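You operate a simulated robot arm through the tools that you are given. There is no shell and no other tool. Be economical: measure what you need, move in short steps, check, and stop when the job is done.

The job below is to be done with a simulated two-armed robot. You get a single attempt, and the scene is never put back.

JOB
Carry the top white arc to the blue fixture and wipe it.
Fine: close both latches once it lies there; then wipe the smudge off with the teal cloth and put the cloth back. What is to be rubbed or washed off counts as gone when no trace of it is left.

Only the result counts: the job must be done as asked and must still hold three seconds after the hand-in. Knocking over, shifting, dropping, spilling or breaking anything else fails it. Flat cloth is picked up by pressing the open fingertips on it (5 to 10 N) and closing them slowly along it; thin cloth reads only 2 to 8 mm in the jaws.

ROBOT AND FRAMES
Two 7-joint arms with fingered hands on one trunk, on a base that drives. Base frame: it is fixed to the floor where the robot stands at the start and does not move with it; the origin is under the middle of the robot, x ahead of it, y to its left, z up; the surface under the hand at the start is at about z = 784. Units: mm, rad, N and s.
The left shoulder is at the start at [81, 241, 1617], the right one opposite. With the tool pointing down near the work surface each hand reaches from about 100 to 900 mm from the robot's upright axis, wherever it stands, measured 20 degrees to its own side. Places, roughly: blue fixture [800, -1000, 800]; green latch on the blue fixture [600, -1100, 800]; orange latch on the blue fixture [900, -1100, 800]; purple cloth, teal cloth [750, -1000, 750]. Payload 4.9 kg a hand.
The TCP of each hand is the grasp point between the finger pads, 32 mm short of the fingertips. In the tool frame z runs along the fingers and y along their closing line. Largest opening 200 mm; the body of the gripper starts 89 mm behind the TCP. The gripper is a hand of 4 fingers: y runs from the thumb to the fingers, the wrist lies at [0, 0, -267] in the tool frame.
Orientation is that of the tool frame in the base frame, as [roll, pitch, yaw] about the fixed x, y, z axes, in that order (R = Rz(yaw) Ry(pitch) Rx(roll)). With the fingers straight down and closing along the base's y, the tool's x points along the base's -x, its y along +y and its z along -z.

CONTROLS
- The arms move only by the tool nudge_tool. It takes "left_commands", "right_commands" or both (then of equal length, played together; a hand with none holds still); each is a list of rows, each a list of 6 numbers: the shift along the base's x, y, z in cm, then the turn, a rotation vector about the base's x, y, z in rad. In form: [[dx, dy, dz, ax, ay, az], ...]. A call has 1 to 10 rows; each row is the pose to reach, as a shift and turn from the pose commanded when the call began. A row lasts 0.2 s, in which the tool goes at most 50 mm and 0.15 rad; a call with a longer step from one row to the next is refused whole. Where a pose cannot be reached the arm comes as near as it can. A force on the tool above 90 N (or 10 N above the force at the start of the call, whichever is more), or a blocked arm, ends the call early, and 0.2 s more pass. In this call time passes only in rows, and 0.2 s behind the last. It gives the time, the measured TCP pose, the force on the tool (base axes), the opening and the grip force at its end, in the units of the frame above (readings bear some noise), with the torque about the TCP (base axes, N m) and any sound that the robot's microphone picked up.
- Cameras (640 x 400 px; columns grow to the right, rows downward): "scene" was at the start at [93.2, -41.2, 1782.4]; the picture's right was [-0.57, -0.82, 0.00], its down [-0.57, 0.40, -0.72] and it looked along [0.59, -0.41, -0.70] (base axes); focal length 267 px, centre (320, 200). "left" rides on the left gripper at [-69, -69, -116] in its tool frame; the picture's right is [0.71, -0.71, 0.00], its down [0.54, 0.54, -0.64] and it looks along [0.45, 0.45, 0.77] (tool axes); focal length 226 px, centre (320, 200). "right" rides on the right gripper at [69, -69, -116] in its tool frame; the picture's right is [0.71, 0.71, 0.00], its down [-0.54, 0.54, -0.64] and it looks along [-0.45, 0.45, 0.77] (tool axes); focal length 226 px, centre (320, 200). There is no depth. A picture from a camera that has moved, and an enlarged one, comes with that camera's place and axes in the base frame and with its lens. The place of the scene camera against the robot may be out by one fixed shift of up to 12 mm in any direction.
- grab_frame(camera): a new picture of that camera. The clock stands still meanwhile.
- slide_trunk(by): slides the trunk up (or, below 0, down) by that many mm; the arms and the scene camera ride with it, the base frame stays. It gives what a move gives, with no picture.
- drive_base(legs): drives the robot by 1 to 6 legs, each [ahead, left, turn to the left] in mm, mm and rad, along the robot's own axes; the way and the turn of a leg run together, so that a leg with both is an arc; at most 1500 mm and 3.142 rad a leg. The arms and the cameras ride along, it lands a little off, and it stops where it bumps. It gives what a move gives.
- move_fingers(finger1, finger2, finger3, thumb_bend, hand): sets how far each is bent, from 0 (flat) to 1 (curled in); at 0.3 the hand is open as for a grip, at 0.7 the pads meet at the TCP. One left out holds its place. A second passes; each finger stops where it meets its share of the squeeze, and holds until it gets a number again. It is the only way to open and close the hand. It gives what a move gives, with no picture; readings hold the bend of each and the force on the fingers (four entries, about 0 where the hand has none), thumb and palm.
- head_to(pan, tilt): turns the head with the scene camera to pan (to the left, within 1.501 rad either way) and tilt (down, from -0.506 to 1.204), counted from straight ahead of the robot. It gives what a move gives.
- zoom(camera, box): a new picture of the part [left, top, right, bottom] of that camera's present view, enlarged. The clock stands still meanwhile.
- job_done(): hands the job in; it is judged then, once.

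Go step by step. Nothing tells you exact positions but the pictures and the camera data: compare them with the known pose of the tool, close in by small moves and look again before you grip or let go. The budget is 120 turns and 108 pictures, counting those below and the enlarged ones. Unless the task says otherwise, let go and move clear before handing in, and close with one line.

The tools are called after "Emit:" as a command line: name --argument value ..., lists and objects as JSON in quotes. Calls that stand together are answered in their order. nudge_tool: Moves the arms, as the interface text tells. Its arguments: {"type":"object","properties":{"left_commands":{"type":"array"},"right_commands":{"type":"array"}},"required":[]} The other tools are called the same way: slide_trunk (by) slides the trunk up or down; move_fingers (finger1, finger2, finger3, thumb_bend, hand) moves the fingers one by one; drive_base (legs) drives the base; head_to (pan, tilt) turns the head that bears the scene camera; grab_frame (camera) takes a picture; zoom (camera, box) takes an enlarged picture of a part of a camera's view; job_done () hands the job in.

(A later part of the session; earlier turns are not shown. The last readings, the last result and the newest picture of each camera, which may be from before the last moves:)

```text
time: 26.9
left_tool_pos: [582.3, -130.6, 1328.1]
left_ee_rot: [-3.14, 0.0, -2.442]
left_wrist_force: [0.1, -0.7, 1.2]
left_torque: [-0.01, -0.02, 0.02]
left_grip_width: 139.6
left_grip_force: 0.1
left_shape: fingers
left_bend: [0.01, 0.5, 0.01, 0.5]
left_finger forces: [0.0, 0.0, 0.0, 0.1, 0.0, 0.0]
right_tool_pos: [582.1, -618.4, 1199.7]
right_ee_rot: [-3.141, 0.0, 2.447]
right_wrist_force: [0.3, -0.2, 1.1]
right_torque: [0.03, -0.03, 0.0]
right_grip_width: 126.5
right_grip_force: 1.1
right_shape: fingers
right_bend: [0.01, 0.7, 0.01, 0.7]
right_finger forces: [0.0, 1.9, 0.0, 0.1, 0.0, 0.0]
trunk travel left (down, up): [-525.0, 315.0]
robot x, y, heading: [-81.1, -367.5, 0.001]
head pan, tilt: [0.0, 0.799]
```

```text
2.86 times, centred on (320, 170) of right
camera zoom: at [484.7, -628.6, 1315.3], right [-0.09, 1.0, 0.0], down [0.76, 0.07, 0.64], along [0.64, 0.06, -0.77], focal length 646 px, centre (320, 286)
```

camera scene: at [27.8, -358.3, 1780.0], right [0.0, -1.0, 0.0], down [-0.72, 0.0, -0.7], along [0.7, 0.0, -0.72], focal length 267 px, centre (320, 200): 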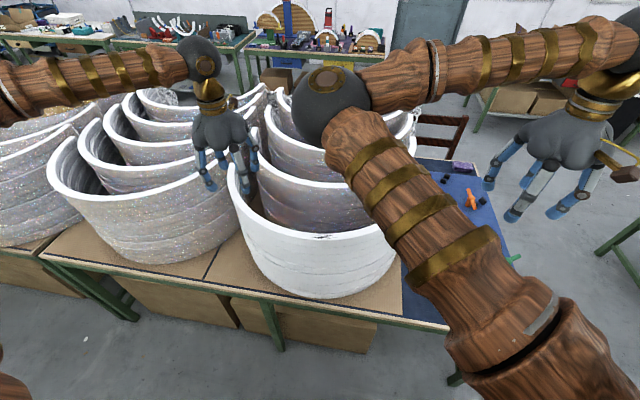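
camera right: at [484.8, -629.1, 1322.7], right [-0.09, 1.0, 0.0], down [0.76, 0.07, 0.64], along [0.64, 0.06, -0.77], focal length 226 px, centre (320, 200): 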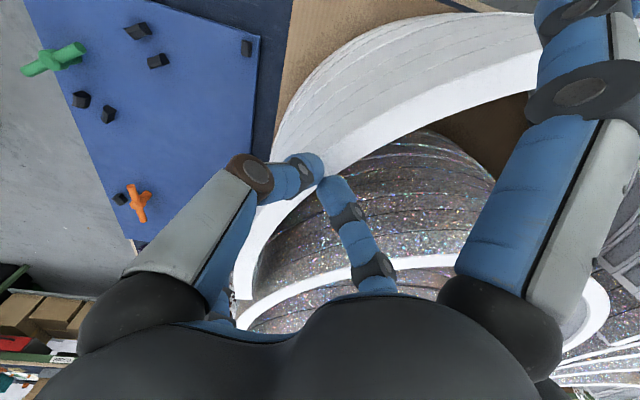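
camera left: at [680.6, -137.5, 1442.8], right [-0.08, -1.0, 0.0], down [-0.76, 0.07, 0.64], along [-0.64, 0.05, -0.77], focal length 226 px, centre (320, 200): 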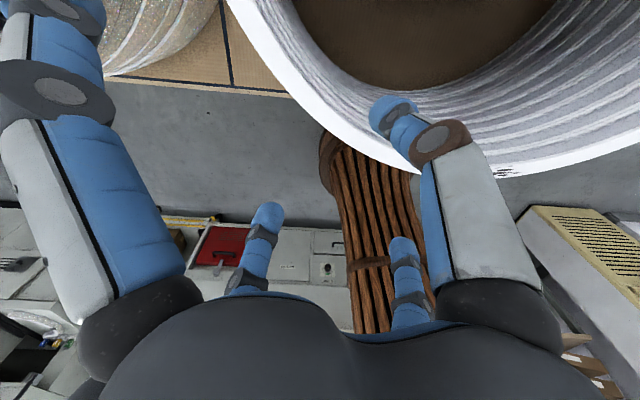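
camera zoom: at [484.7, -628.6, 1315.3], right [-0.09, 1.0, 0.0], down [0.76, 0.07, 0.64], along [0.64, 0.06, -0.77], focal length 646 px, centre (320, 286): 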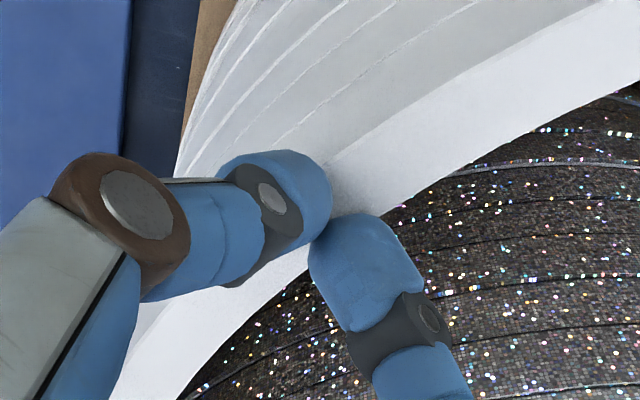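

The fingertips touched the rim at TCP z≈1200, so the rim top is about 1170. The right TCP sits about 4 mm inside the wall's centre. I'll raise and reopen the right hand, correct it, and lower the left hand to check its centring.

Emit:
nudge_tool --right_commands '[[0, 0, 1.5, 0, 0, 0], [0, 0, 3, 0, 0, 0], [-0.26, -0.3, 4, 0, 0, 0]]'

Emit:
move_fingers --hand "right" --finger2 0.5 --thumb_bend 0.5

Emit:
nudge_tool --left_commands '[[0, 0, -3, 0, 0, 0], [0, 0, -6, 0, 0, 0], [0, 0, -8, 0, 0, 0], [0, 0, -10, 0, 0, 0], [0, 0, -11, 0, 0, 0]]'

Emit:
zoom --camera "left" --box '[200, 60, 440, 240]'

Emit:
zoom --camera "right" --box '[200, 60, 440, 240]'

```text
time: 27.7
left_tool_pos: [582.7, -130.2, 1327.3]
left_ee_rot: [3.14, 0.002, -2.443]
left_wrist_force: [-0.7, 0.1, 0.3]
left_torque: [-0.01, 0.03, 0.0]
left_grip_width: 139.7
left_grip_force: 0.0
left_shape: fingers
left_bend: [0.01, 0.5, 0.01, 0.5]
left_finger forces: [0.1, 0.0, 0.1, 0.1, 0.0, 0.0]
right_tool_pos: [579.4, -621.4, 1239.8]
right_ee_rot: [3.141, 0.001, 2.444]
right_wrist_force: [0.6, -0.2, 0.0]
right_torque: [-0.02, 0.0, 0.02]
right_grip_width: 126.2
right_grip_force: 0.0
right_shape: fingers
right_bend: [0.01, 0.7, 0.01, 0.7]
right_finger forces: [0.0, 0.0, 0.0, 0.0, 0.1, 0.0]
trunk travel left (down, up): [-525.0, 315.0]
robot x, y, heading: [-81.0, -364.9, 0.004]
head pan, tilt: [0.0, 0.799]
```

```text
time: 28.7
left_tool_pos: [583.2, -130.5, 1327.3]
left_ee_rot: [-3.141, 0.001, -2.44]
left_wrist_force: [-0.1, 0.0, 0.1]
left_torque: [0.0, 0.01, -0.02]
left_grip_width: 139.8
left_grip_force: 0.1
left_shape: fingers
left_bend: [0.01, 0.5, 0.01, 0.5]
left_finger forces: [0.0, 0.1, 0.0, 0.0, 0.1, 0.1]
right_tool_pos: [581.2, -621.3, 1239.2]
right_ee_rot: [3.139, -0.001, 2.446]
right_wrist_force: [-0.7, 0.6, -0.5]
right_torque: [0.02, 0.01, 0.0]
right_grip_width: 139.6
right_grip_force: 0.1
right_shape: fingers
right_bend: [0.01, 0.5, 0.01, 0.5]
right_finger forces: [0.1, 0.1, 0.1, 0.0, 0.1, 0.0]
trunk travel left (down, up): [-525.0, 315.0]
robot x, y, heading: [-82.8, -365.4, 0.005]
head pan, tilt: [0.0, 0.799]
```

```text
time: 29.9
left_tool_pos: [583.5, -131.2, 1216.4]
left_ee_rot: [3.141, -0.001, -2.442]
left_wrist_force: [-0.1, -0.2, 0.1]
left_torque: [-0.01, 0.04, -0.02]
left_grip_width: 139.9
left_grip_force: 0.1
left_shape: fingers
left_bend: [0.01, 0.5, 0.01, 0.5]
left_finger forces: [0.0, 0.0, 0.0, 0.1, 0.0, 0.0]
right_tool_pos: [580.9, -621.6, 1240.2]
right_ee_rot: [-3.14, 0.0, 2.445]
right_wrist_force: [0.9, -0.3, -0.5]
right_torque: [0.0, 0.02, 0.0]
right_grip_width: 139.7
right_grip_force: 0.1
right_shape: fingers
right_bend: [0.01, 0.5, 0.01, 0.5]
right_finger forces: [0.1, 0.0, 0.0, 0.1, 0.0, 0.0]
trunk travel left (down, up): [-525.0, 315.0]
robot x, y, heading: [-82.6, -368.2, 0.004]
head pan, tilt: [0.0, 0.799]
```

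```text
2.22 times, centred on (320, 150) of left
camera zoom: at [680.1, -138.3, 1332.0], right [-0.08, -1.0, 0.0], down [-0.76, 0.07, 0.64], along [-0.64, 0.05, -0.77], focal length 502 px, centre (320, 311)
```

zoom: 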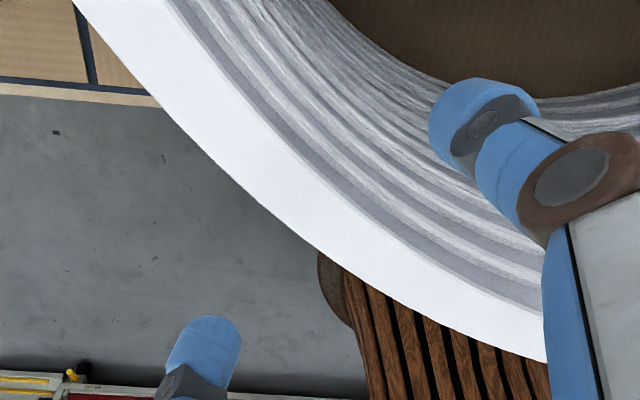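

```text
2.22 times, centred on (320, 150) of right
camera zoom: at [483.5, -631.6, 1354.6], right [-0.09, 1.0, 0.0], down [0.76, 0.07, 0.64], along [0.64, 0.06, -0.77], focal length 502 px, centre (320, 311)
```

zoom: 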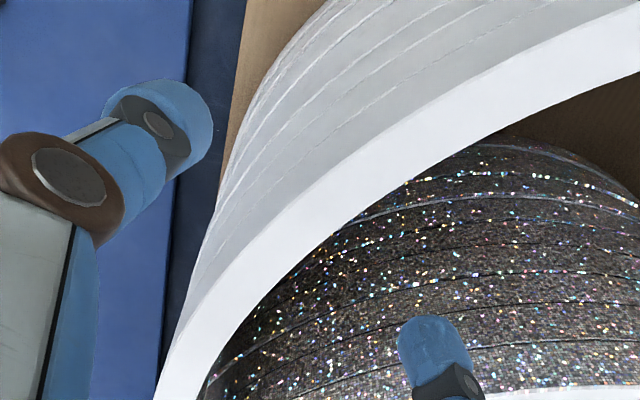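

Both centrings are within a few mm. I'll apply the small corrections and lower both hands to TCP z≈1170, so the fingertips span only the top layer.

Emit:
nudge_tool --left_commands '[[0.13, -0.15, -0.5, 0, 0, 0], [0.13, -0.15, -1.5, 0, 0, 0], [0.13, -0.15, -2.5, 0, 0, 0], [0.13, -0.15, -3.5, 0, 0, 0]]' --right_commands '[[0.22, 0.27, -2, 0, 0, 0], [0.22, 0.27, -4, 0, 0, 0], [0.22, 0.27, -5, 0, 0, 0], [0.22, 0.27, -5.9, 0, 0, 0]]'

Emit:
nudge_tool --left_commands '[[0, 0, -0.4, 0, 0, 0], [0, 0, -0.8, 0, 0, 0], [0, 0, -1.1, 0, 0, 0]]' --right_commands '[[0, 0, -0.4, 0, 0, 0], [0, 0, -0.8, 0, 0, 0], [0, 0, -1.1, 0, 0, 0]]'

Emit:
zoom --camera "left" --box '[160, 60, 480, 260]'

Emit:
zoom --camera "right" --box '[160, 60, 480, 260]'

```text
time: 30.9
left_tool_pos: [585.2, -132.7, 1182.2]
left_ee_rot: [-3.141, 0.0, -2.44]
left_wrist_force: [0.5, 0.5, 0.2]
left_torque: [0.01, 0.02, 0.0]
left_grip_width: 140.1
left_grip_force: 0.1
left_shape: fingers
left_bend: [0.01, 0.5, 0.01, 0.5]
left_finger forces: [0.1, 0.0, 0.1, 0.0, 0.1, 0.0]
right_tool_pos: [581.4, -619.9, 1180.8]
right_ee_rot: [-3.141, -0.001, 2.445]
right_wrist_force: [-0.1, -0.1, -0.5]
right_torque: [0.03, 0.0, 0.01]
right_grip_width: 139.8
right_grip_force: 0.1
right_shape: fingers
right_bend: [0.01, 0.5, 0.01, 0.5]
right_finger forces: [0.0, 0.0, 0.1, 0.0, 0.0, 0.0]
trunk travel left (down, up): [-525.0, 315.0]
robot x, y, heading: [-77.4, -366.7, -0.0]
head pan, tilt: [0.0, 0.799]
```

```text
time: 31.7
left_tool_pos: [585.8, -132.1, 1172.8]
left_ee_rot: [3.14, -0.001, -2.441]
left_wrist_force: [-0.3, -0.5, 0.2]
left_torque: [0.01, -0.01, 0.0]
left_grip_width: 139.6
left_grip_force: 0.0
left_shape: fingers
left_bend: [0.01, 0.5, 0.01, 0.5]
left_finger forces: [0.0, 0.1, 0.1, 0.0, 0.0, 0.1]
right_tool_pos: [581.2, -619.0, 1168.2]
right_ee_rot: [-3.141, 0.001, 2.446]
right_wrist_force: [-0.4, 0.4, 0.0]
right_torque: [0.0, 0.0, 0.0]
right_grip_width: 139.7
right_grip_force: 0.0
right_shape: fingers
right_bend: [0.01, 0.5, 0.01, 0.5]
right_finger forces: [0.1, 0.1, 0.0, 0.1, 0.1, 0.1]
trunk travel left (down, up): [-525.0, 315.0]
robot x, y, heading: [-81.7, -365.6, 0.002]
head pan, tilt: [0.0, 0.799]
```

```text
2.00 times, centred on (320, 160) of left
camera zoom: at [681.1, -140.1, 1287.9], right [-0.08, -1.0, 0.0], down [-0.76, 0.06, 0.64], along [-0.64, 0.05, -0.77], focal length 452 px, centre (320, 280)
```

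zoom: 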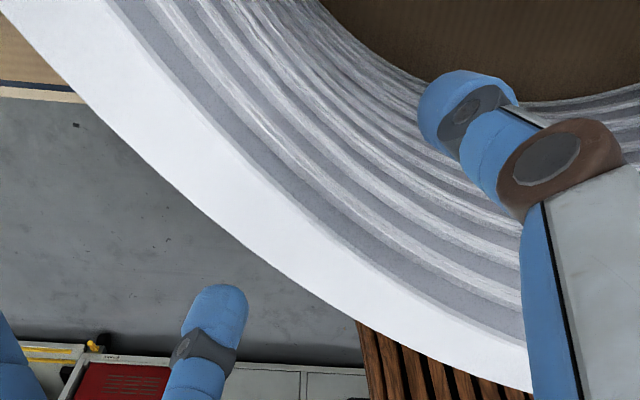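

```text
2.00 times, centred on (320, 160) of right
camera zoom: at [484.5, -628.8, 1284.0], right [-0.09, 1.0, 0.0], down [0.76, 0.07, 0.64], along [0.64, 0.06, -0.77], focal length 452 px, centre (320, 280)
```

zoom: 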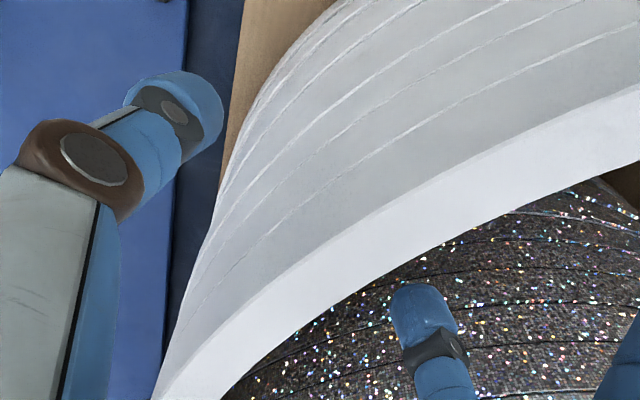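

Both hands straddle the rim well, so I'll close the pinches gradually.

Emit:
move_fingers --hand "left" --finger2 0.66 --thumb_bend 0.66

Emit:
move_fingers --hand "right" --finger2 0.66 --thumb_bend 0.66

Emit:
grab_frame --camera "left"

Emit:
grab_frame --camera "right"

```text
time: 32.7
left_tool_pos: [585.0, -132.5, 1171.8]
left_ee_rot: [3.14, -0.001, -2.442]
left_wrist_force: [0.8, 0.3, -0.3]
left_torque: [-0.01, 0.0, 0.02]
left_grip_width: 128.4
left_grip_force: 0.8
left_shape: fingers
left_bend: [0.01, 0.66, 0.01, 0.66]
left_finger forces: [0.1, 0.6, 0.0, 0.0, 1.2, 0.0]
right_tool_pos: [581.4, -620.0, 1169.5]
right_ee_rot: [-3.141, -0.001, 2.446]
right_wrist_force: [0.2, -0.3, 0.2]
right_torque: [-0.01, -0.01, -0.01]
right_grip_width: 139.5
right_grip_force: 0.1
right_shape: fingers
right_bend: [0.01, 0.5, 0.01, 0.5]
right_finger forces: [0.0, 0.0, 0.0, 0.0, 0.0, 0.0]
trunk travel left (down, up): [-525.0, 315.0]
robot x, y, heading: [-82.4, -363.2, 0.004]
head pan, tilt: [0.0, 0.799]
```

```text
time: 33.7
left_tool_pos: [584.9, -132.6, 1172.3]
left_ee_rot: [-3.141, -0.001, -2.442]
left_wrist_force: [-0.5, -1.7, 0.6]
left_torque: [-0.05, -0.01, -0.05]
left_grip_width: 128.3
left_grip_force: 0.6
left_shape: fingers
left_bend: [0.01, 0.66, 0.01, 0.66]
left_finger forces: [0.1, 0.5, 0.1, 0.1, 1.4, 0.1]
right_tool_pos: [580.7, -618.8, 1169.0]
right_ee_rot: [3.141, -0.001, 2.444]
right_wrist_force: [0.0, 0.6, 1.3]
right_torque: [0.02, -0.03, -0.04]
right_grip_width: 128.0
right_grip_force: 0.8
right_shape: fingers
right_bend: [0.01, 0.65, 0.01, 0.66]
right_finger forces: [0.1, 1.6, 0.2, 0.0, 0.1, 0.0]
trunk travel left (down, up): [-525.0, 315.0]
robot x, y, heading: [-81.2, -366.1, -0.002]
head pan, tilt: [0.0, 0.799]
```

```text
74 pictures are left
camera left: at [680.9, -140.1, 1288.1], right [-0.08, -1.0, 0.0], down [-0.76, 0.07, 0.64], along [-0.64, 0.05, -0.77], focal length 226 px, centre (320, 200)
```

left: 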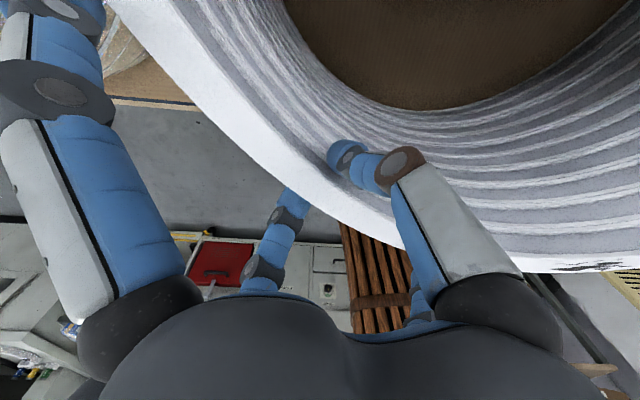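

```text
73 pictures are left
camera right: at [484.5, -628.7, 1284.2], right [-0.09, 1.0, 0.0], down [0.76, 0.07, 0.64], along [0.64, 0.06, -0.77], focal length 226 px, centre (320, 200)
```

right: 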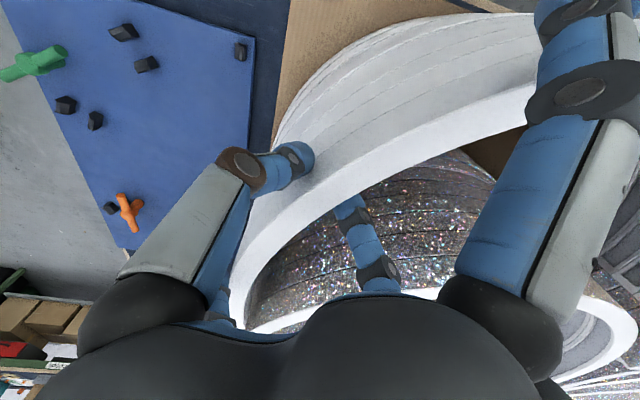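

Light contact on both sides. I'll squeeze firmer and watch the force.

Emit:
move_fingers --hand "left" --finger2 0.72 --thumb_bend 0.72

Emit:
move_fingers --hand "right" --finger2 0.72 --thumb_bend 0.72

```text
time: 34.7
left_tool_pos: [584.7, -132.5, 1172.4]
left_ee_rot: [3.141, 0.0, -2.442]
left_wrist_force: [0.6, -1.4, 0.4]
left_torque: [-0.03, -0.02, 0.0]
left_grip_width: 127.9
left_grip_force: 9.5
left_shape: fingers
left_bend: [0.01, 0.66, 0.01, 0.67]
left_finger forces: [0.2, 8.4, 0.0, 0.0, 9.6, 0.1]
right_tool_pos: [581.2, -618.7, 1169.6]
right_ee_rot: [3.14, -0.001, 2.445]
right_wrist_force: [1.1, 1.8, 0.1]
right_torque: [0.06, -0.01, 0.0]
right_grip_width: 128.0
right_grip_force: 0.8
right_shape: fingers
right_bend: [0.01, 0.65, 0.01, 0.66]
right_finger forces: [0.1, 1.5, 0.2, 0.1, 0.1, 0.0]
trunk travel left (down, up): [-525.0, 315.0]
robot x, y, heading: [-78.8, -367.2, 0.008]
head pan, tilt: [0.0, 0.799]
```

```text
time: 35.7
left_tool_pos: [584.8, -133.2, 1171.6]
left_ee_rot: [3.141, -0.001, -2.442]
left_wrist_force: [-0.1, -0.6, -0.3]
left_torque: [0.0, 0.03, 0.06]
left_grip_width: 127.9
left_grip_force: 8.8
left_shape: fingers
left_bend: [0.01, 0.66, 0.01, 0.67]
left_finger forces: [0.3, 8.8, 0.0, 0.0, 9.3, 0.0]
right_tool_pos: [580.2, -617.9, 1168.8]
right_ee_rot: [3.141, 0.001, 2.445]
right_wrist_force: [-0.9, -0.1, 0.8]
right_torque: [0.01, 0.0, -0.01]
right_grip_width: 127.5
right_grip_force: 8.7
right_shape: fingers
right_bend: [0.01, 0.65, 0.01, 0.68]
right_finger forces: [0.0, 8.8, 0.0, 0.0, 8.6, 0.0]
trunk travel left (down, up): [-525.0, 315.0]
robot x, y, heading: [-78.3, -366.7, 0.001]
head pan, tilt: [0.0, 0.799]
```

Grip force scales with the command. I'll increase it to about 20 N and do a small test lift.

Emit:
move_fingers --hand "left" --finger2 0.8 --thumb_bend 0.8

Emit:
move_fingers --hand "right" --finger2 0.8 --thumb_bend 0.8

Emit:
nudge_tool --left_commands '[[0, 0, 0.3, 0, 0, 0], [0, 0, 0.8, 0, 0, 0], [0, 0, 1.3, 0, 0, 0], [0, 0, 2, 0, 0, 0]]' --right_commands '[[0, 0, 0.3, 0, 0, 0], [0, 0, 0.8, 0, 0, 0], [0, 0, 1.3, 0, 0, 0], [0, 0, 2, 0, 0, 0]]'

Emit:
grab_frame --camera "scene"

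Emit:
grab_frame --camera "right"

```text
time: 36.7
left_tool_pos: [585.4, -132.7, 1172.1]
left_ee_rot: [3.141, 0.001, -2.441]
left_wrist_force: [0.5, -5.3, -0.1]
left_torque: [0.1, -0.12, 0.3]
left_grip_width: 128.1
left_grip_force: 16.7
left_shape: fingers
left_bend: [0.0, 0.64, 0.01, 0.67]
left_finger forces: [2.3, 12.5, 0.0, 0.0, 18.8, 0.1]
right_tool_pos: [581.7, -618.2, 1168.6]
right_ee_rot: [-3.141, 0.001, 2.449]
right_wrist_force: [-1.7, 4.3, 0.1]
right_torque: [0.15, -0.01, -0.02]
right_grip_width: 127.2
right_grip_force: 8.7
right_shape: fingers
right_bend: [0.01, 0.65, 0.01, 0.68]
right_finger forces: [0.1, 10.6, 0.1, 0.0, 7.8, 0.0]
trunk travel left (down, up): [-525.0, 315.0]
robot x, y, heading: [-79.7, -366.0, -0.001]
head pan, tilt: [0.0, 0.799]
```

```text
time: 37.7
left_tool_pos: [583.8, -132.7, 1172.1]
left_ee_rot: [-3.141, 0.001, -2.44]
left_wrist_force: [0.7, 1.8, 1.0]
left_torque: [0.17, 0.01, 0.53]
left_grip_width: 128.2
left_grip_force: 17.8
left_shape: fingers
left_bend: [0.0, 0.64, 0.01, 0.67]
left_finger forces: [3.6, 14.4, 0.0, 0.0, 17.1, 0.0]
right_tool_pos: [580.6, -619.2, 1169.1]
right_ee_rot: [-3.142, 0.001, 2.444]
right_wrist_force: [-1.3, -2.0, -0.3]
right_torque: [0.15, -0.13, -0.03]
right_grip_width: 126.7
right_grip_force: 15.5
right_shape: fingers
right_bend: [0.01, 0.64, 0.01, 0.68]
right_finger forces: [0.1, 14.1, 0.1, 0.0, 17.0, 0.0]
trunk travel left (down, up): [-525.0, 315.0]
robot x, y, heading: [-79.6, -367.9, 0.005]
head pan, tilt: [0.0, 0.799]
```

```text
time: 38.7
left_tool_pos: [583.3, -130.9, 1192.5]
left_ee_rot: [-3.141, 0.001, -2.44]
left_wrist_force: [1.1, 4.6, -2.9]
left_torque: [0.19, 0.17, 0.62]
left_grip_width: 128.0
left_grip_force: 18.5
left_shape: fingers
left_bend: [0.0, 0.63, 0.01, 0.67]
left_finger forces: [4.1, 15.3, 0.1, 0.1, 16.7, 0.0]
right_tool_pos: [581.2, -618.8, 1188.8]
right_ee_rot: [-3.14, 0.001, 2.445]
right_wrist_force: [-2.0, -5.3, -0.9]
right_torque: [0.1, -0.11, -0.03]
right_grip_width: 126.7
right_grip_force: 15.6
right_shape: fingers
right_bend: [0.01, 0.64, 0.01, 0.68]
right_finger forces: [0.0, 13.0, 0.0, 0.0, 17.7, 0.0]
trunk travel left (down, up): [-525.0, 315.0]
robot x, y, heading: [-76.8, -366.7, 0.005]
head pan, tilt: [0.0, 0.799]
```

```text
72 pictures are left
camera scene: at [26.0, -359.9, 1780.0], right [0.0, -1.0, 0.0], down [-0.72, 0.0, -0.7], along [0.7, 0.0, -0.72], focal length 267 px, centre (320, 200)
```

scene: 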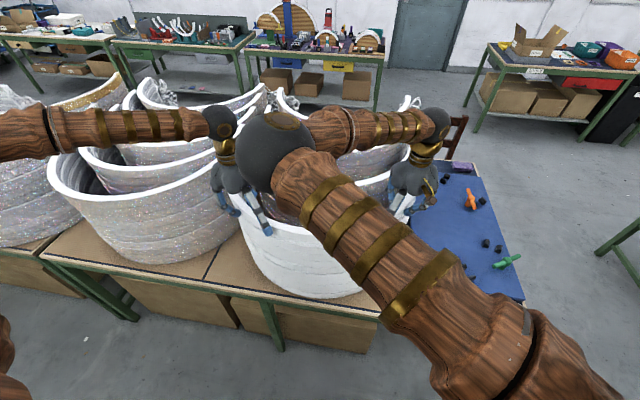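

```text
71 pictures are left
camera right: at [484.4, -628.7, 1304.3], right [-0.09, 1.0, 0.0], down [0.76, 0.07, 0.64], along [0.64, 0.06, -0.77], focal length 226 px, centre (320, 200)
```

right: 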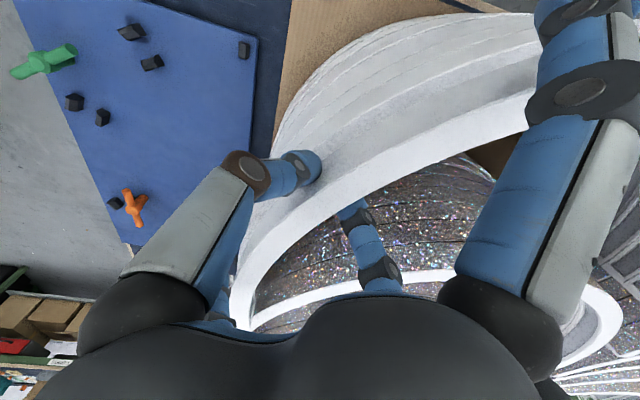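

The load reads about 4 N, so it's light, and a gap shows under the top layer. I'll lift further and verify only one layer came.

Emit:
nudge_tool --left_commands '[[0, 0, 1, 0, 0, 0], [0, 0, 2, 0, 0, 0], [0, 0, 3, 0, 0, 0], [0, 0, 4.5, 0, 0, 0], [0, 0, 6, 0, 0, 0]]' --right_commands '[[0, 0, 1, 0, 0, 0], [0, 0, 2, 0, 0, 0], [0, 0, 3, 0, 0, 0], [0, 0, 4.5, 0, 0, 0], [0, 0, 6, 0, 0, 0]]'

Emit:
grab_frame --camera "right"

Emit:
grab_frame --camera "left"

```text
time: 39.9
left_tool_pos: [584.7, -131.5, 1251.0]
left_ee_rot: [-3.14, 0.0, -2.442]
left_wrist_force: [1.5, 4.8, -2.5]
left_torque: [0.17, 0.18, 0.59]
left_grip_width: 128.2
left_grip_force: 18.2
left_shape: fingers
left_bend: [0.0, 0.63, 0.01, 0.68]
left_finger forces: [4.0, 15.6, 0.0, 0.1, 16.7, 0.1]
right_tool_pos: [580.7, -617.3, 1250.0]
right_ee_rot: [3.141, 0.001, 2.445]
right_wrist_force: [-0.9, -5.9, -0.5]
right_torque: [0.05, -0.1, -0.03]
right_grip_width: 126.8
right_grip_force: 15.9
right_shape: fingers
right_bend: [0.01, 0.64, 0.01, 0.68]
right_finger forces: [0.0, 13.1, 0.0, 0.0, 18.1, 0.0]
trunk travel left (down, up): [-525.0, 315.0]
robot x, y, heading: [-80.4, -365.3, 0.0]
head pan, tilt: [0.0, 0.799]
```

```text
70 pictures are left
camera right: at [484.2, -628.1, 1364.1], right [-0.09, 1.0, 0.0], down [0.76, 0.07, 0.64], along [0.64, 0.06, -0.77], focal length 226 px, centre (320, 200)
```

right: 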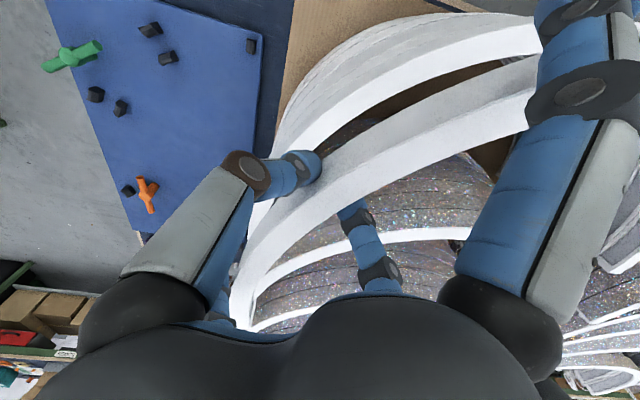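

```text
69 pictures are left
camera left: at [680.5, -139.7, 1367.0], right [-0.09, -1.0, 0.0], down [-0.76, 0.07, 0.64], along [-0.64, 0.05, -0.77], focal length 226 px, centre (320, 200)
```

left: 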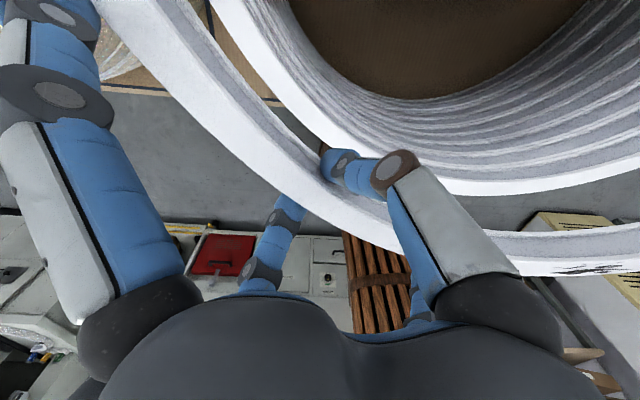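

Exactly one layer is held. I'll raise the trunk, then back off and drive round to the bench's right side so the robot ends up facing the fixture at heading ≈1.407.

Emit:
slide_trunk --by 80

Emit:
drive_base --legs '[[-150, 0, 0]]'

Emit:
drive_base --legs '[[0, -1292, 0]]'

Emit:
grab_frame --camera "scene"

Emit:
grab_frame --camera "left"

```text
time: 41.1
left_tool_pos: [585.5, -131.2, 1330.8]
left_ee_rot: [-3.14, 0.001, -2.443]
left_wrist_force: [1.2, 4.6, -2.0]
left_torque: [0.18, 0.18, 0.59]
left_grip_width: 128.4
left_grip_force: 18.1
left_shape: fingers
left_bend: [0.0, 0.63, 0.01, 0.68]
left_finger forces: [4.0, 15.4, 0.1, 0.0, 16.8, 0.1]
right_tool_pos: [581.6, -618.3, 1328.9]
right_ee_rot: [-3.14, 0.0, 2.445]
right_wrist_force: [-1.2, -5.1, -1.5]
right_torque: [0.06, -0.09, -0.04]
right_grip_width: 126.4
right_grip_force: 16.4
right_shape: fingers
right_bend: [0.01, 0.64, 0.01, 0.68]
right_finger forces: [0.1, 13.2, 0.1, 0.1, 17.9, 0.0]
trunk travel left (down, up): [-605.0, 235.0]
robot x, y, heading: [-80.7, -367.5, 0.003]
head pan, tilt: [0.0, 0.799]
```

```text
time: 42.5
left_tool_pos: [438.5, -132.8, 1328.8]
left_ee_rot: [3.139, -0.002, -2.443]
left_wrist_force: [2.1, 5.1, -1.8]
left_torque: [0.2, 0.23, 0.58]
left_grip_width: 128.1
left_grip_force: 17.9
left_shape: fingers
left_bend: [0.0, 0.63, 0.01, 0.68]
left_finger forces: [3.9, 15.5, 0.0, 0.1, 16.8, 0.0]
right_tool_pos: [435.1, -620.3, 1326.5]
right_ee_rot: [-3.14, -0.002, 2.442]
right_wrist_force: [-0.7, -4.4, -1.8]
right_torque: [0.08, -0.1, -0.02]
right_grip_width: 126.6
right_grip_force: 15.3
right_shape: fingers
right_bend: [0.01, 0.64, 0.01, 0.68]
right_finger forces: [0.1, 13.3, 0.0, 0.0, 17.9, 0.0]
trunk travel left (down, up): [-605.0, 235.0]
robot x, y, heading: [-232.3, -365.3, 0.001]
head pan, tilt: [0.0, 0.799]
```

```text
time: 49.0
left_tool_pos: [425.3, -1443.6, 1329.9]
left_ee_rot: [3.141, 0.0, -2.467]
left_wrist_force: [1.5, 3.9, -1.6]
left_torque: [0.1, 0.18, 0.64]
left_grip_width: 128.0
left_grip_force: 18.5
left_shape: fingers
left_bend: [0.0, 0.63, 0.01, 0.68]
left_finger forces: [4.3, 15.4, 0.1, 0.1, 17.1, 0.1]
right_tool_pos: [409.9, -1929.6, 1327.3]
right_ee_rot: [-3.141, 0.0, 2.418]
right_wrist_force: [-0.7, -4.6, -2.4]
right_torque: [0.03, -0.12, -0.02]
right_grip_width: 126.6
right_grip_force: 15.1
right_shape: fingers
right_bend: [0.01, 0.64, 0.01, 0.68]
right_finger forces: [0.0, 13.2, 0.0, 0.0, 17.5, 0.1]
trunk travel left (down, up): [-605.0, 235.0]
robot x, y, heading: [-242.9, -1660.5, -0.023]
head pan, tilt: [0.0, 0.799]
```

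```text
68 pictures are left
camera scene: at [-139.5, -1657.2, 1860.0], right [-0.02, -1.0, 0.0], down [-0.72, 0.02, -0.7], along [0.7, -0.02, -0.72], focal length 267 px, centre (320, 200)
```

scene: 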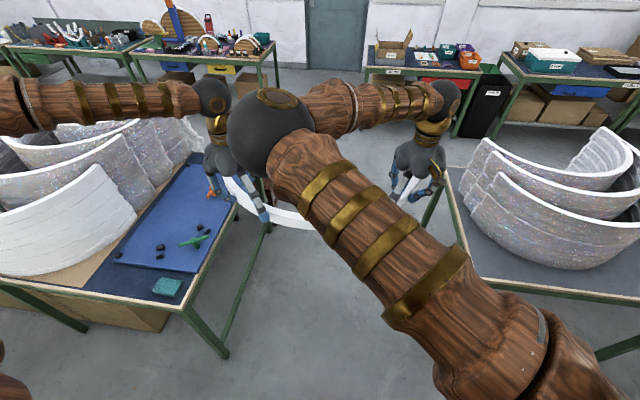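

```text
67 pictures are left
camera left: at [521.6, -1454.4, 1445.9], right [-0.11, -0.99, 0.0], down [-0.76, 0.09, 0.64], along [-0.64, 0.07, -0.77], focal length 226 px, centre (320, 200)
```

left: 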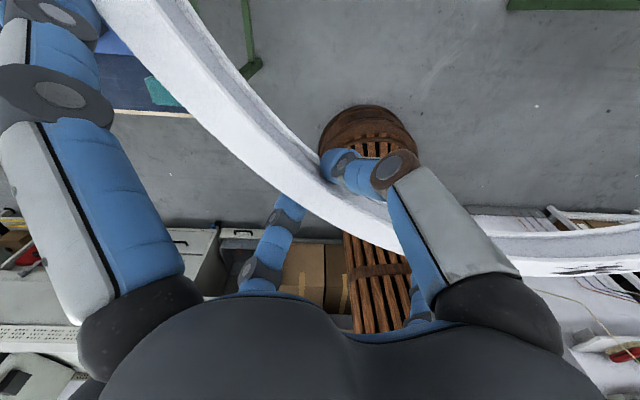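

The arc is carried steadily and the aisle between the benches is clear. I'll drive forward and then turn left to face the fixture.

Emit:
drive_base --legs '[[986, 20, 0]]'

Emit:
drive_base --legs '[[0, 0, 1.43]]'

Emit:
grab_frame --camera "scene"

Emit:
grab_frame --camera "left"

Emit:
grab_frame --camera "right"

```text
time: 54.1
left_tool_pos: [1401.7, -1456.8, 1330.8]
left_ee_rot: [3.141, 0.0, -2.476]
left_wrist_force: [1.7, 4.3, -2.6]
left_torque: [0.14, 0.13, 0.63]
left_grip_width: 128.2
left_grip_force: 18.0
left_shape: fingers
left_bend: [0.0, 0.63, 0.01, 0.67]
left_finger forces: [4.1, 15.4, 0.0, 0.0, 17.3, 0.1]
right_tool_pos: [1380.8, -1943.8, 1329.6]
right_ee_rot: [3.141, 0.0, 2.412]
right_wrist_force: [-1.3, -4.1, -1.6]
right_torque: [0.05, -0.13, 0.01]
right_grip_width: 126.8
right_grip_force: 15.4
right_shape: fingers
right_bend: [0.01, 0.64, 0.01, 0.68]
right_finger forces: [0.1, 13.2, 0.1, 0.0, 17.3, 0.1]
trunk travel left (down, up): [-605.0, 235.0]
robot x, y, heading: [729.8, -1671.7, -0.034]
head pan, tilt: [0.0, 0.799]
```

```text
time: 58.0
left_tool_pos: [622.8, -970.0, 1330.9]
left_ee_rot: [3.141, 0.0, -1.057]
left_wrist_force: [-2.3, 2.5, -3.0]
left_torque: [-0.12, 0.13, 0.63]
left_grip_width: 127.8
left_grip_force: 17.7
left_shape: fingers
left_bend: [0.0, 0.63, 0.01, 0.68]
left_finger forces: [4.1, 14.3, 0.0, 0.0, 17.5, 0.0]
right_tool_pos: [1101.3, -1062.9, 1326.9]
right_ee_rot: [3.141, -0.003, -2.452]
right_wrist_force: [2.1, -1.2, -1.5]
right_torque: [0.13, 0.11, 0.02]
right_grip_width: 126.7
right_grip_force: 13.8
right_shape: fingers
right_bend: [0.01, 0.64, 0.01, 0.68]
right_finger forces: [0.0, 13.2, 0.0, 0.0, 16.4, 0.0]
trunk travel left (down, up): [-605.0, 235.0]
robot x, y, heading: [731.3, -1670.1, 1.39]
head pan, tilt: [0.0, 0.799]
```

```text
66 pictures are left
camera scene: at [745.7, -1553.1, 1860.0], right [0.98, -0.18, 0.0], down [-0.13, -0.71, -0.7], along [0.13, 0.69, -0.72], focal length 267 px, centre (320, 200)
```

scene: 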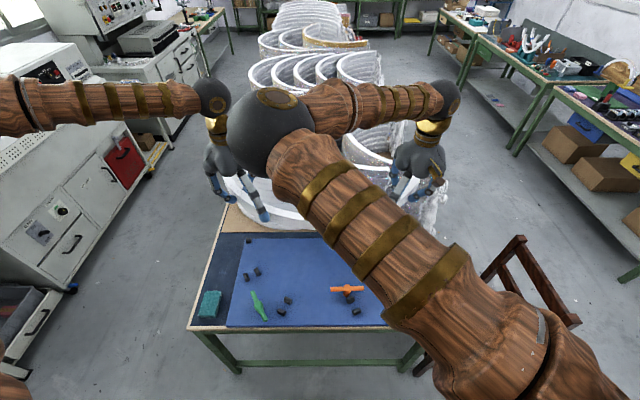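

```text
65 pictures are left
camera left: at [648.1, -877.2, 1446.1], right [0.96, -0.27, 0.0], down [-0.2, -0.74, 0.64], along [-0.17, -0.62, -0.77], focal length 226 px, centre (320, 200)
```

left: 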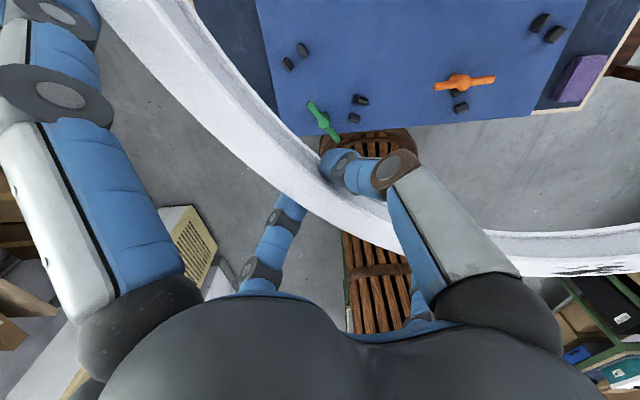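

```text
64 pictures are left
camera right: at [1091.4, -1161.8, 1443.4], right [-1.0, 0.1, 0.0], down [0.07, 0.76, 0.64], along [0.06, 0.64, -0.77], focal length 226 px, centre (320, 200)
```

right: 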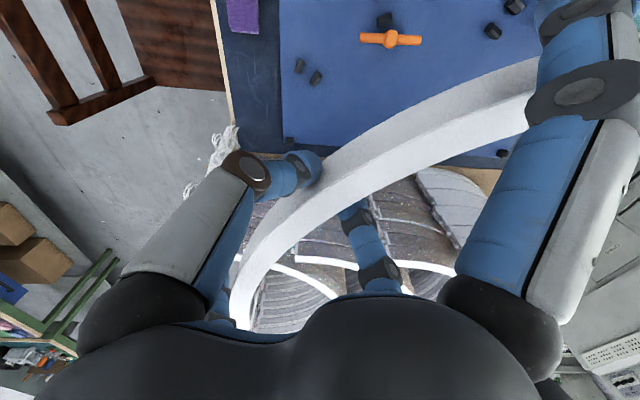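

I'm facing the fixture with the arc above. I'll zoom with both hand cameras to locate the pegs and latches precisely.

Emit:
zoom --camera "left" --box '[250, 0, 600, 150]'

Emit:
zoom --camera "right" --box '[210, 0, 540, 170]'

Emit:
zoom --camera "scene" --box '[180, 220, 420, 340]'

```text
1.83 times, centred on (425, 75) of left
camera zoom: at [648.1, -877.2, 1446.1], right [0.96, -0.27, 0.0], down [-0.2, -0.74, 0.64], along [-0.17, -0.62, -0.77], focal length 413 px, centre (128, 429)
```

zoom: 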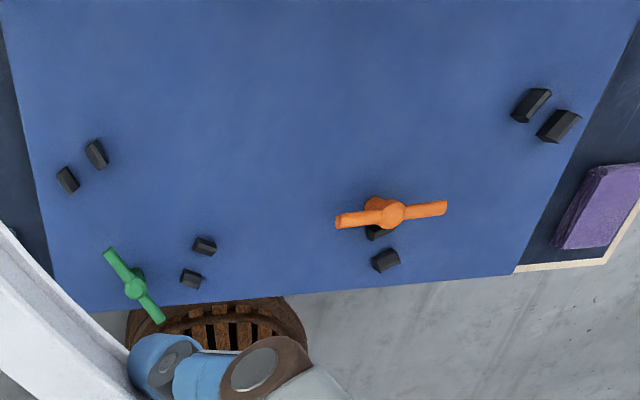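

```text
1.94 times, centred on (375, 85) of right
camera zoom: at [1091.4, -1161.8, 1443.4], right [-1.0, 0.1, 0.0], down [0.07, 0.76, 0.64], along [0.06, 0.64, -0.77], focal length 438 px, centre (213, 423)
```

zoom: 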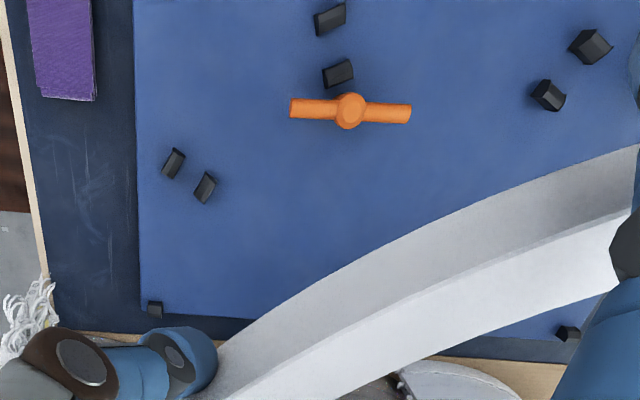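

```text
2.67 times, centred on (300, 280) of scene
camera zoom: at [745.7, -1553.1, 1860.0], right [0.98, -0.18, 0.0], down [-0.13, -0.71, -0.7], along [0.13, 0.69, -0.72], focal length 712 px, centre (373, -13)
```

zoom: 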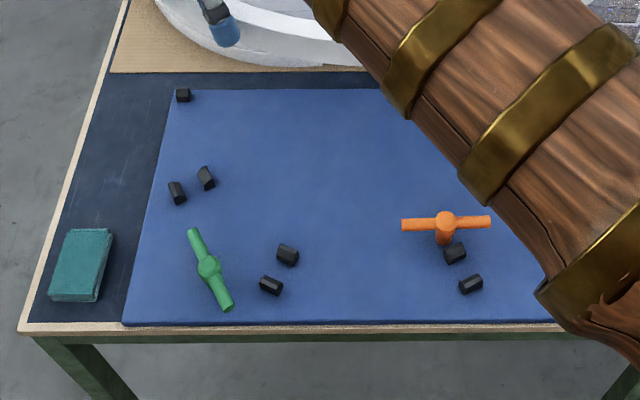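

The fits give a slot circle centred at (880,-833), mid-radius 333. The green latch's bar end sits right where my left hand would come down. I'll check the arc's end positions to see how much rotational slack there is.

Emit:
head_to --pan 0 --tilt 0.6

Emit:
zoom --camera "scene" --box '[180, 120, 480, 310]'

```text
time: 58.7
left_tool_pos: [622.8, -971.2, 1329.5]
left_ee_rot: [-3.14, 0.0, -1.054]
left_wrist_force: [-1.1, 2.0, -1.4]
left_torque: [-0.18, 0.1, 0.59]
left_grip_width: 128.2
left_grip_force: 17.8
left_shape: fingers
left_bend: [0.0, 0.63, 0.01, 0.67]
left_finger forces: [3.9, 14.1, 0.0, 0.0, 17.6, 0.0]
right_tool_pos: [1099.9, -1063.7, 1328.1]
right_ee_rot: [-3.14, 0.0, -2.452]
right_wrist_force: [0.1, -0.6, -2.1]
right_torque: [0.14, 0.13, 0.0]
right_grip_width: 126.8
right_grip_force: 14.9
right_shape: fingers
right_bend: [0.01, 0.63, 0.01, 0.68]
right_finger forces: [0.1, 13.9, 0.0, 0.0, 16.0, 0.0]
trunk travel left (down, up): [-605.0, 235.0]
robot x, y, heading: [729.4, -1664.9, 1.388]
head pan, tilt: [0.0, 0.6]
```

```text
2.11 times, centred on (330, 215) of scene
camera zoom: at [746.4, -1545.7, 1876.9], right [0.98, -0.18, 0.0], down [-0.1, -0.56, -0.82], along [0.15, 0.81, -0.57], focal length 562 px, centre (299, 168)
```

zoom: 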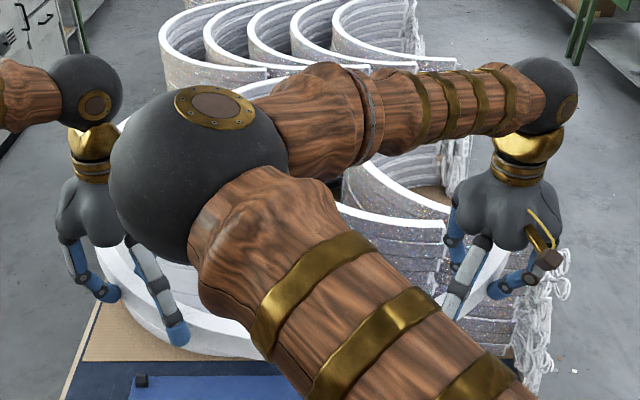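

The slack is only about ±2°, so the left grip angle has to change: 54° left of the axis fits between a peg pair and the latch bar. The safest place to regrip is back on its own stack, so I'm driving back.

Emit:
drive_base --legs '[[0, 0, -1.388], [-960, 0, 0]]'

Emit:
head_to --pan 0 --tilt 0.8

```text
time: 67.0
left_tool_pos: [439.9, -1448.0, 1330.3]
left_ee_rot: [3.141, -0.002, -2.417]
left_wrist_force: [0.6, 0.5, -3.3]
left_torque: [0.04, 0.16, 0.64]
left_grip_width: 128.1
left_grip_force: 17.1
left_shape: fingers
left_bend: [0.0, 0.63, 0.01, 0.68]
left_finger forces: [4.0, 13.6, 0.1, 0.1, 17.4, 0.0]
right_tool_pos: [448.6, -1934.8, 1327.3]
right_ee_rot: [-3.14, -0.003, 2.467]
right_wrist_force: [-1.2, -1.6, -1.8]
right_torque: [0.16, -0.05, 0.0]
right_grip_width: 126.4
right_grip_force: 15.2
right_shape: fingers
right_bend: [0.01, 0.63, 0.01, 0.68]
right_finger forces: [0.0, 13.5, 0.0, 0.0, 15.7, 0.1]
trunk travel left (down, up): [-605.0, 235.0]
robot x, y, heading: [-219.7, -1697.4, 0.028]
head pan, tilt: [0.0, 0.6]
```

```text
time: 67.7
left_tool_pos: [438.7, -1448.5, 1329.5]
left_ee_rot: [3.141, 0.0, -2.419]
left_wrist_force: [1.8, 0.7, -3.1]
left_torque: [0.03, 0.17, 0.59]
left_grip_width: 127.9
left_grip_force: 17.5
left_shape: fingers
left_bend: [0.0, 0.63, 0.01, 0.68]
left_finger forces: [3.8, 13.6, 0.1, 0.0, 17.5, 0.0]
right_tool_pos: [445.3, -1935.2, 1328.2]
right_ee_rot: [-3.14, 0.0, 2.466]
right_wrist_force: [-1.8, -0.2, -1.2]
right_torque: [0.18, -0.06, -0.03]
right_grip_width: 126.4
right_grip_force: 14.5
right_shape: fingers
right_bend: [0.01, 0.63, 0.01, 0.68]
right_finger forces: [0.1, 13.8, 0.1, 0.0, 15.6, 0.1]
trunk travel left (down, up): [-605.0, 235.0]
robot x, y, heading: [-221.1, -1698.0, 0.026]
head pan, tilt: [0.0, 0.799]
```

Emit:
drive_base --legs '[[-10, 1320, -0.03]]'

```text
time: 74.3
left_tool_pos: [412.5, -151.6, 1330.4]
left_ee_rot: [3.14, -0.001, -2.437]
left_wrist_force: [2.0, 1.3, -1.3]
left_torque: [0.05, 0.14, 0.66]
left_grip_width: 128.4
left_grip_force: 18.0
left_shape: fingers
left_bend: [0.0, 0.63, 0.01, 0.68]
left_finger forces: [4.1, 13.8, 0.0, 0.0, 17.6, 0.0]
right_tool_pos: [411.4, -640.1, 1328.8]
right_ee_rot: [-3.141, -0.001, 2.448]
right_wrist_force: [-1.0, -2.1, -1.1]
right_torque: [0.17, -0.11, -0.04]
right_grip_width: 126.4
right_grip_force: 15.1
right_shape: fingers
right_bend: [0.01, 0.63, 0.01, 0.68]
right_finger forces: [0.0, 13.6, 0.0, 0.1, 15.9, 0.0]
trunk travel left (down, up): [-605.0, 235.0]
robot x, y, heading: [-251.4, -389.4, 0.001]
head pan, tilt: [0.0, 0.799]
```

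Emit:
drive_base --legs '[[171, 21, -0.004]]'

Emit:
grab_frame --camera "right"

Emit:
grab_frame --camera "left"

```text
time: 75.8
left_tool_pos: [581.9, -133.6, 1332.8]
left_ee_rot: [-3.139, 0.001, -2.445]
left_wrist_force: [0.5, 2.0, -2.1]
left_torque: [0.05, 0.1, 0.61]
left_grip_width: 128.4
left_grip_force: 17.7
left_shape: fingers
left_bend: [0.0, 0.63, 0.01, 0.68]
left_finger forces: [3.9, 13.9, 0.1, 0.1, 17.6, 0.0]
right_tool_pos: [576.8, -622.2, 1330.4]
right_ee_rot: [3.14, 0.002, 2.441]
right_wrist_force: [-1.3, -1.1, -0.9]
right_torque: [0.18, -0.17, -0.02]
right_grip_width: 126.5
right_grip_force: 14.5
right_shape: fingers
right_bend: [0.01, 0.63, 0.01, 0.68]
right_finger forces: [0.0, 13.7, 0.1, 0.0, 15.8, 0.0]
trunk travel left (down, up): [-605.0, 235.0]
robot x, y, heading: [-80.2, -363.9, 0.004]
head pan, tilt: [0.0, 0.799]
```

```text
59 pictures are left
camera right: at [479.9, -631.5, 1445.2], right [-0.09, 1.0, 0.0], down [0.76, 0.07, 0.64], along [0.64, 0.06, -0.76], focal length 226 px, centre (320, 200)
```

right: 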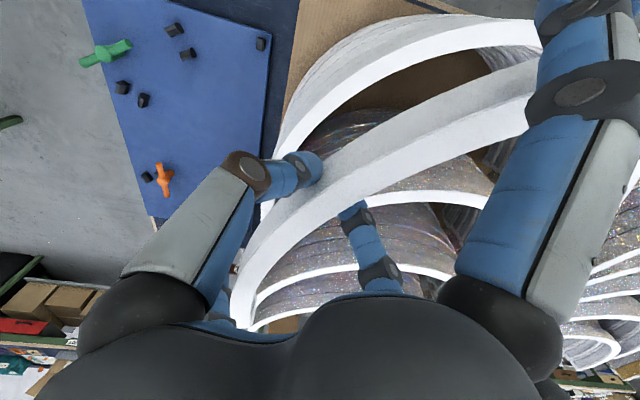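

```text
58 pictures are left
camera left: at [677.9, -143.3, 1448.5], right [-0.09, -1.0, 0.0], down [-0.76, 0.07, 0.64], along [-0.64, 0.06, -0.77], focal length 226 px, centre (320, 200)
```

left: 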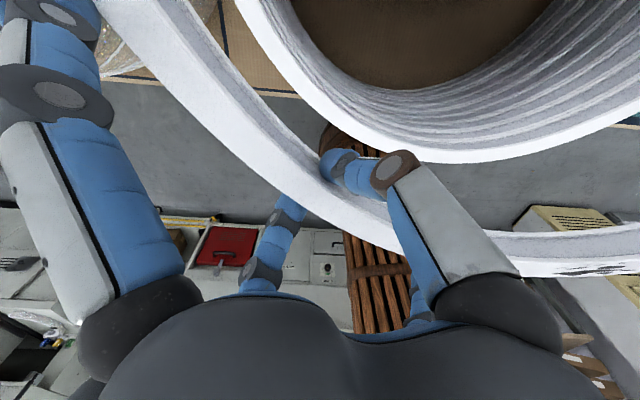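

The base landed within 4 mm of the original spot. I'll correct that shift and lower the arc back onto its stack, the last part slowly.

Emit:
slide_trunk --by -80

Emit:
nudge_tool --left_commands '[[0.28, 0.2, 0, 0, 0, 0.003], [0.28, 0.2, -2, 0, 0, 0.003], [0.28, 0.2, -4, 0, 0, 0.003], [0.28, 0.2, -6, 0, 0, 0.003], [0.28, 0.2, -6.8, 0, 0, 0.003]]' --right_commands '[[0.42, 0.35, 0, 0, 0, 0.003], [0.42, 0.35, -2, 0, 0, 0.003], [0.42, 0.35, -4, 0, 0, 0.003], [0.42, 0.35, -6, 0, 0, 0.003], [0.42, 0.35, -6.8, 0, 0, 0.003]]'

Emit:
grab_frame --camera "right"

Emit:
grab_frame --camera "left"

```text
time: 77.0
left_tool_pos: [584.7, -135.0, 1250.9]
left_ee_rot: [-3.141, -0.001, -2.445]
left_wrist_force: [0.6, 1.3, -2.4]
left_torque: [0.01, 0.15, 0.59]
left_grip_width: 127.9
left_grip_force: 17.5
left_shape: fingers
left_bend: [0.0, 0.63, 0.01, 0.68]
left_finger forces: [3.8, 13.7, 0.1, 0.1, 17.6, 0.1]
right_tool_pos: [579.9, -621.7, 1249.1]
right_ee_rot: [-3.14, 0.0, 2.441]
right_wrist_force: [-1.1, -0.9, -2.5]
right_torque: [0.16, -0.08, -0.03]
right_grip_width: 126.4
right_grip_force: 14.5
right_shape: fingers
right_bend: [0.01, 0.63, 0.01, 0.68]
right_finger forces: [0.1, 13.8, 0.0, 0.0, 15.6, 0.0]
trunk travel left (down, up): [-525.0, 315.0]
robot x, y, heading: [-80.1, -367.5, -0.002]
head pan, tilt: [0.0, 0.799]
```

```text
time: 78.2
left_tool_pos: [587.5, -132.7, 1181.5]
left_ee_rot: [3.14, 0.001, -2.441]
left_wrist_force: [0.2, 7.2, -3.0]
left_torque: [0.22, 0.12, 0.73]
left_grip_width: 128.3
left_grip_force: 18.8
left_shape: fingers
left_bend: [0.0, 0.63, 0.01, 0.68]
left_finger forces: [4.8, 15.7, 0.0, 0.0, 16.6, 0.1]
right_tool_pos: [584.1, -618.7, 1180.0]
right_ee_rot: [-3.14, -0.002, 2.445]
right_wrist_force: [-1.3, -7.8, -1.7]
right_torque: [-0.05, -0.1, 0.0]
right_grip_width: 126.3
right_grip_force: 14.6
right_shape: fingers
right_bend: [0.01, 0.64, 0.01, 0.68]
right_finger forces: [0.0, 11.8, 0.0, 0.0, 18.2, 0.0]
trunk travel left (down, up): [-525.0, 315.0]
robot x, y, heading: [-78.6, -369.7, -0.001]
head pan, tilt: [0.0, 0.799]
```

```text
57 pictures are left
camera right: at [487.2, -627.4, 1294.6], right [-0.09, 1.0, 0.0], down [0.76, 0.07, 0.64], along [0.64, 0.06, -0.77], focal length 226 px, centre (320, 200)
```

right: 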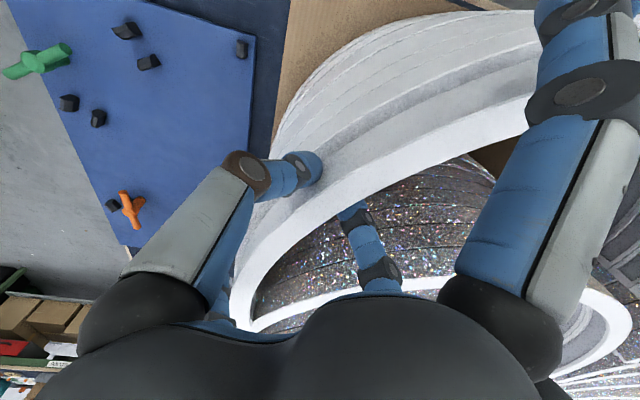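

```text
56 pictures are left
camera left: at [684.3, -140.0, 1297.2], right [-0.08, -1.0, 0.0], down [-0.76, 0.06, 0.64], along [-0.64, 0.05, -0.77], focal length 226 px, centre (320, 200)
```

left: 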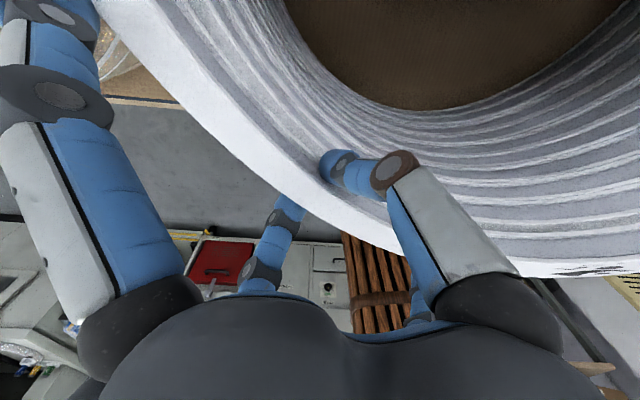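

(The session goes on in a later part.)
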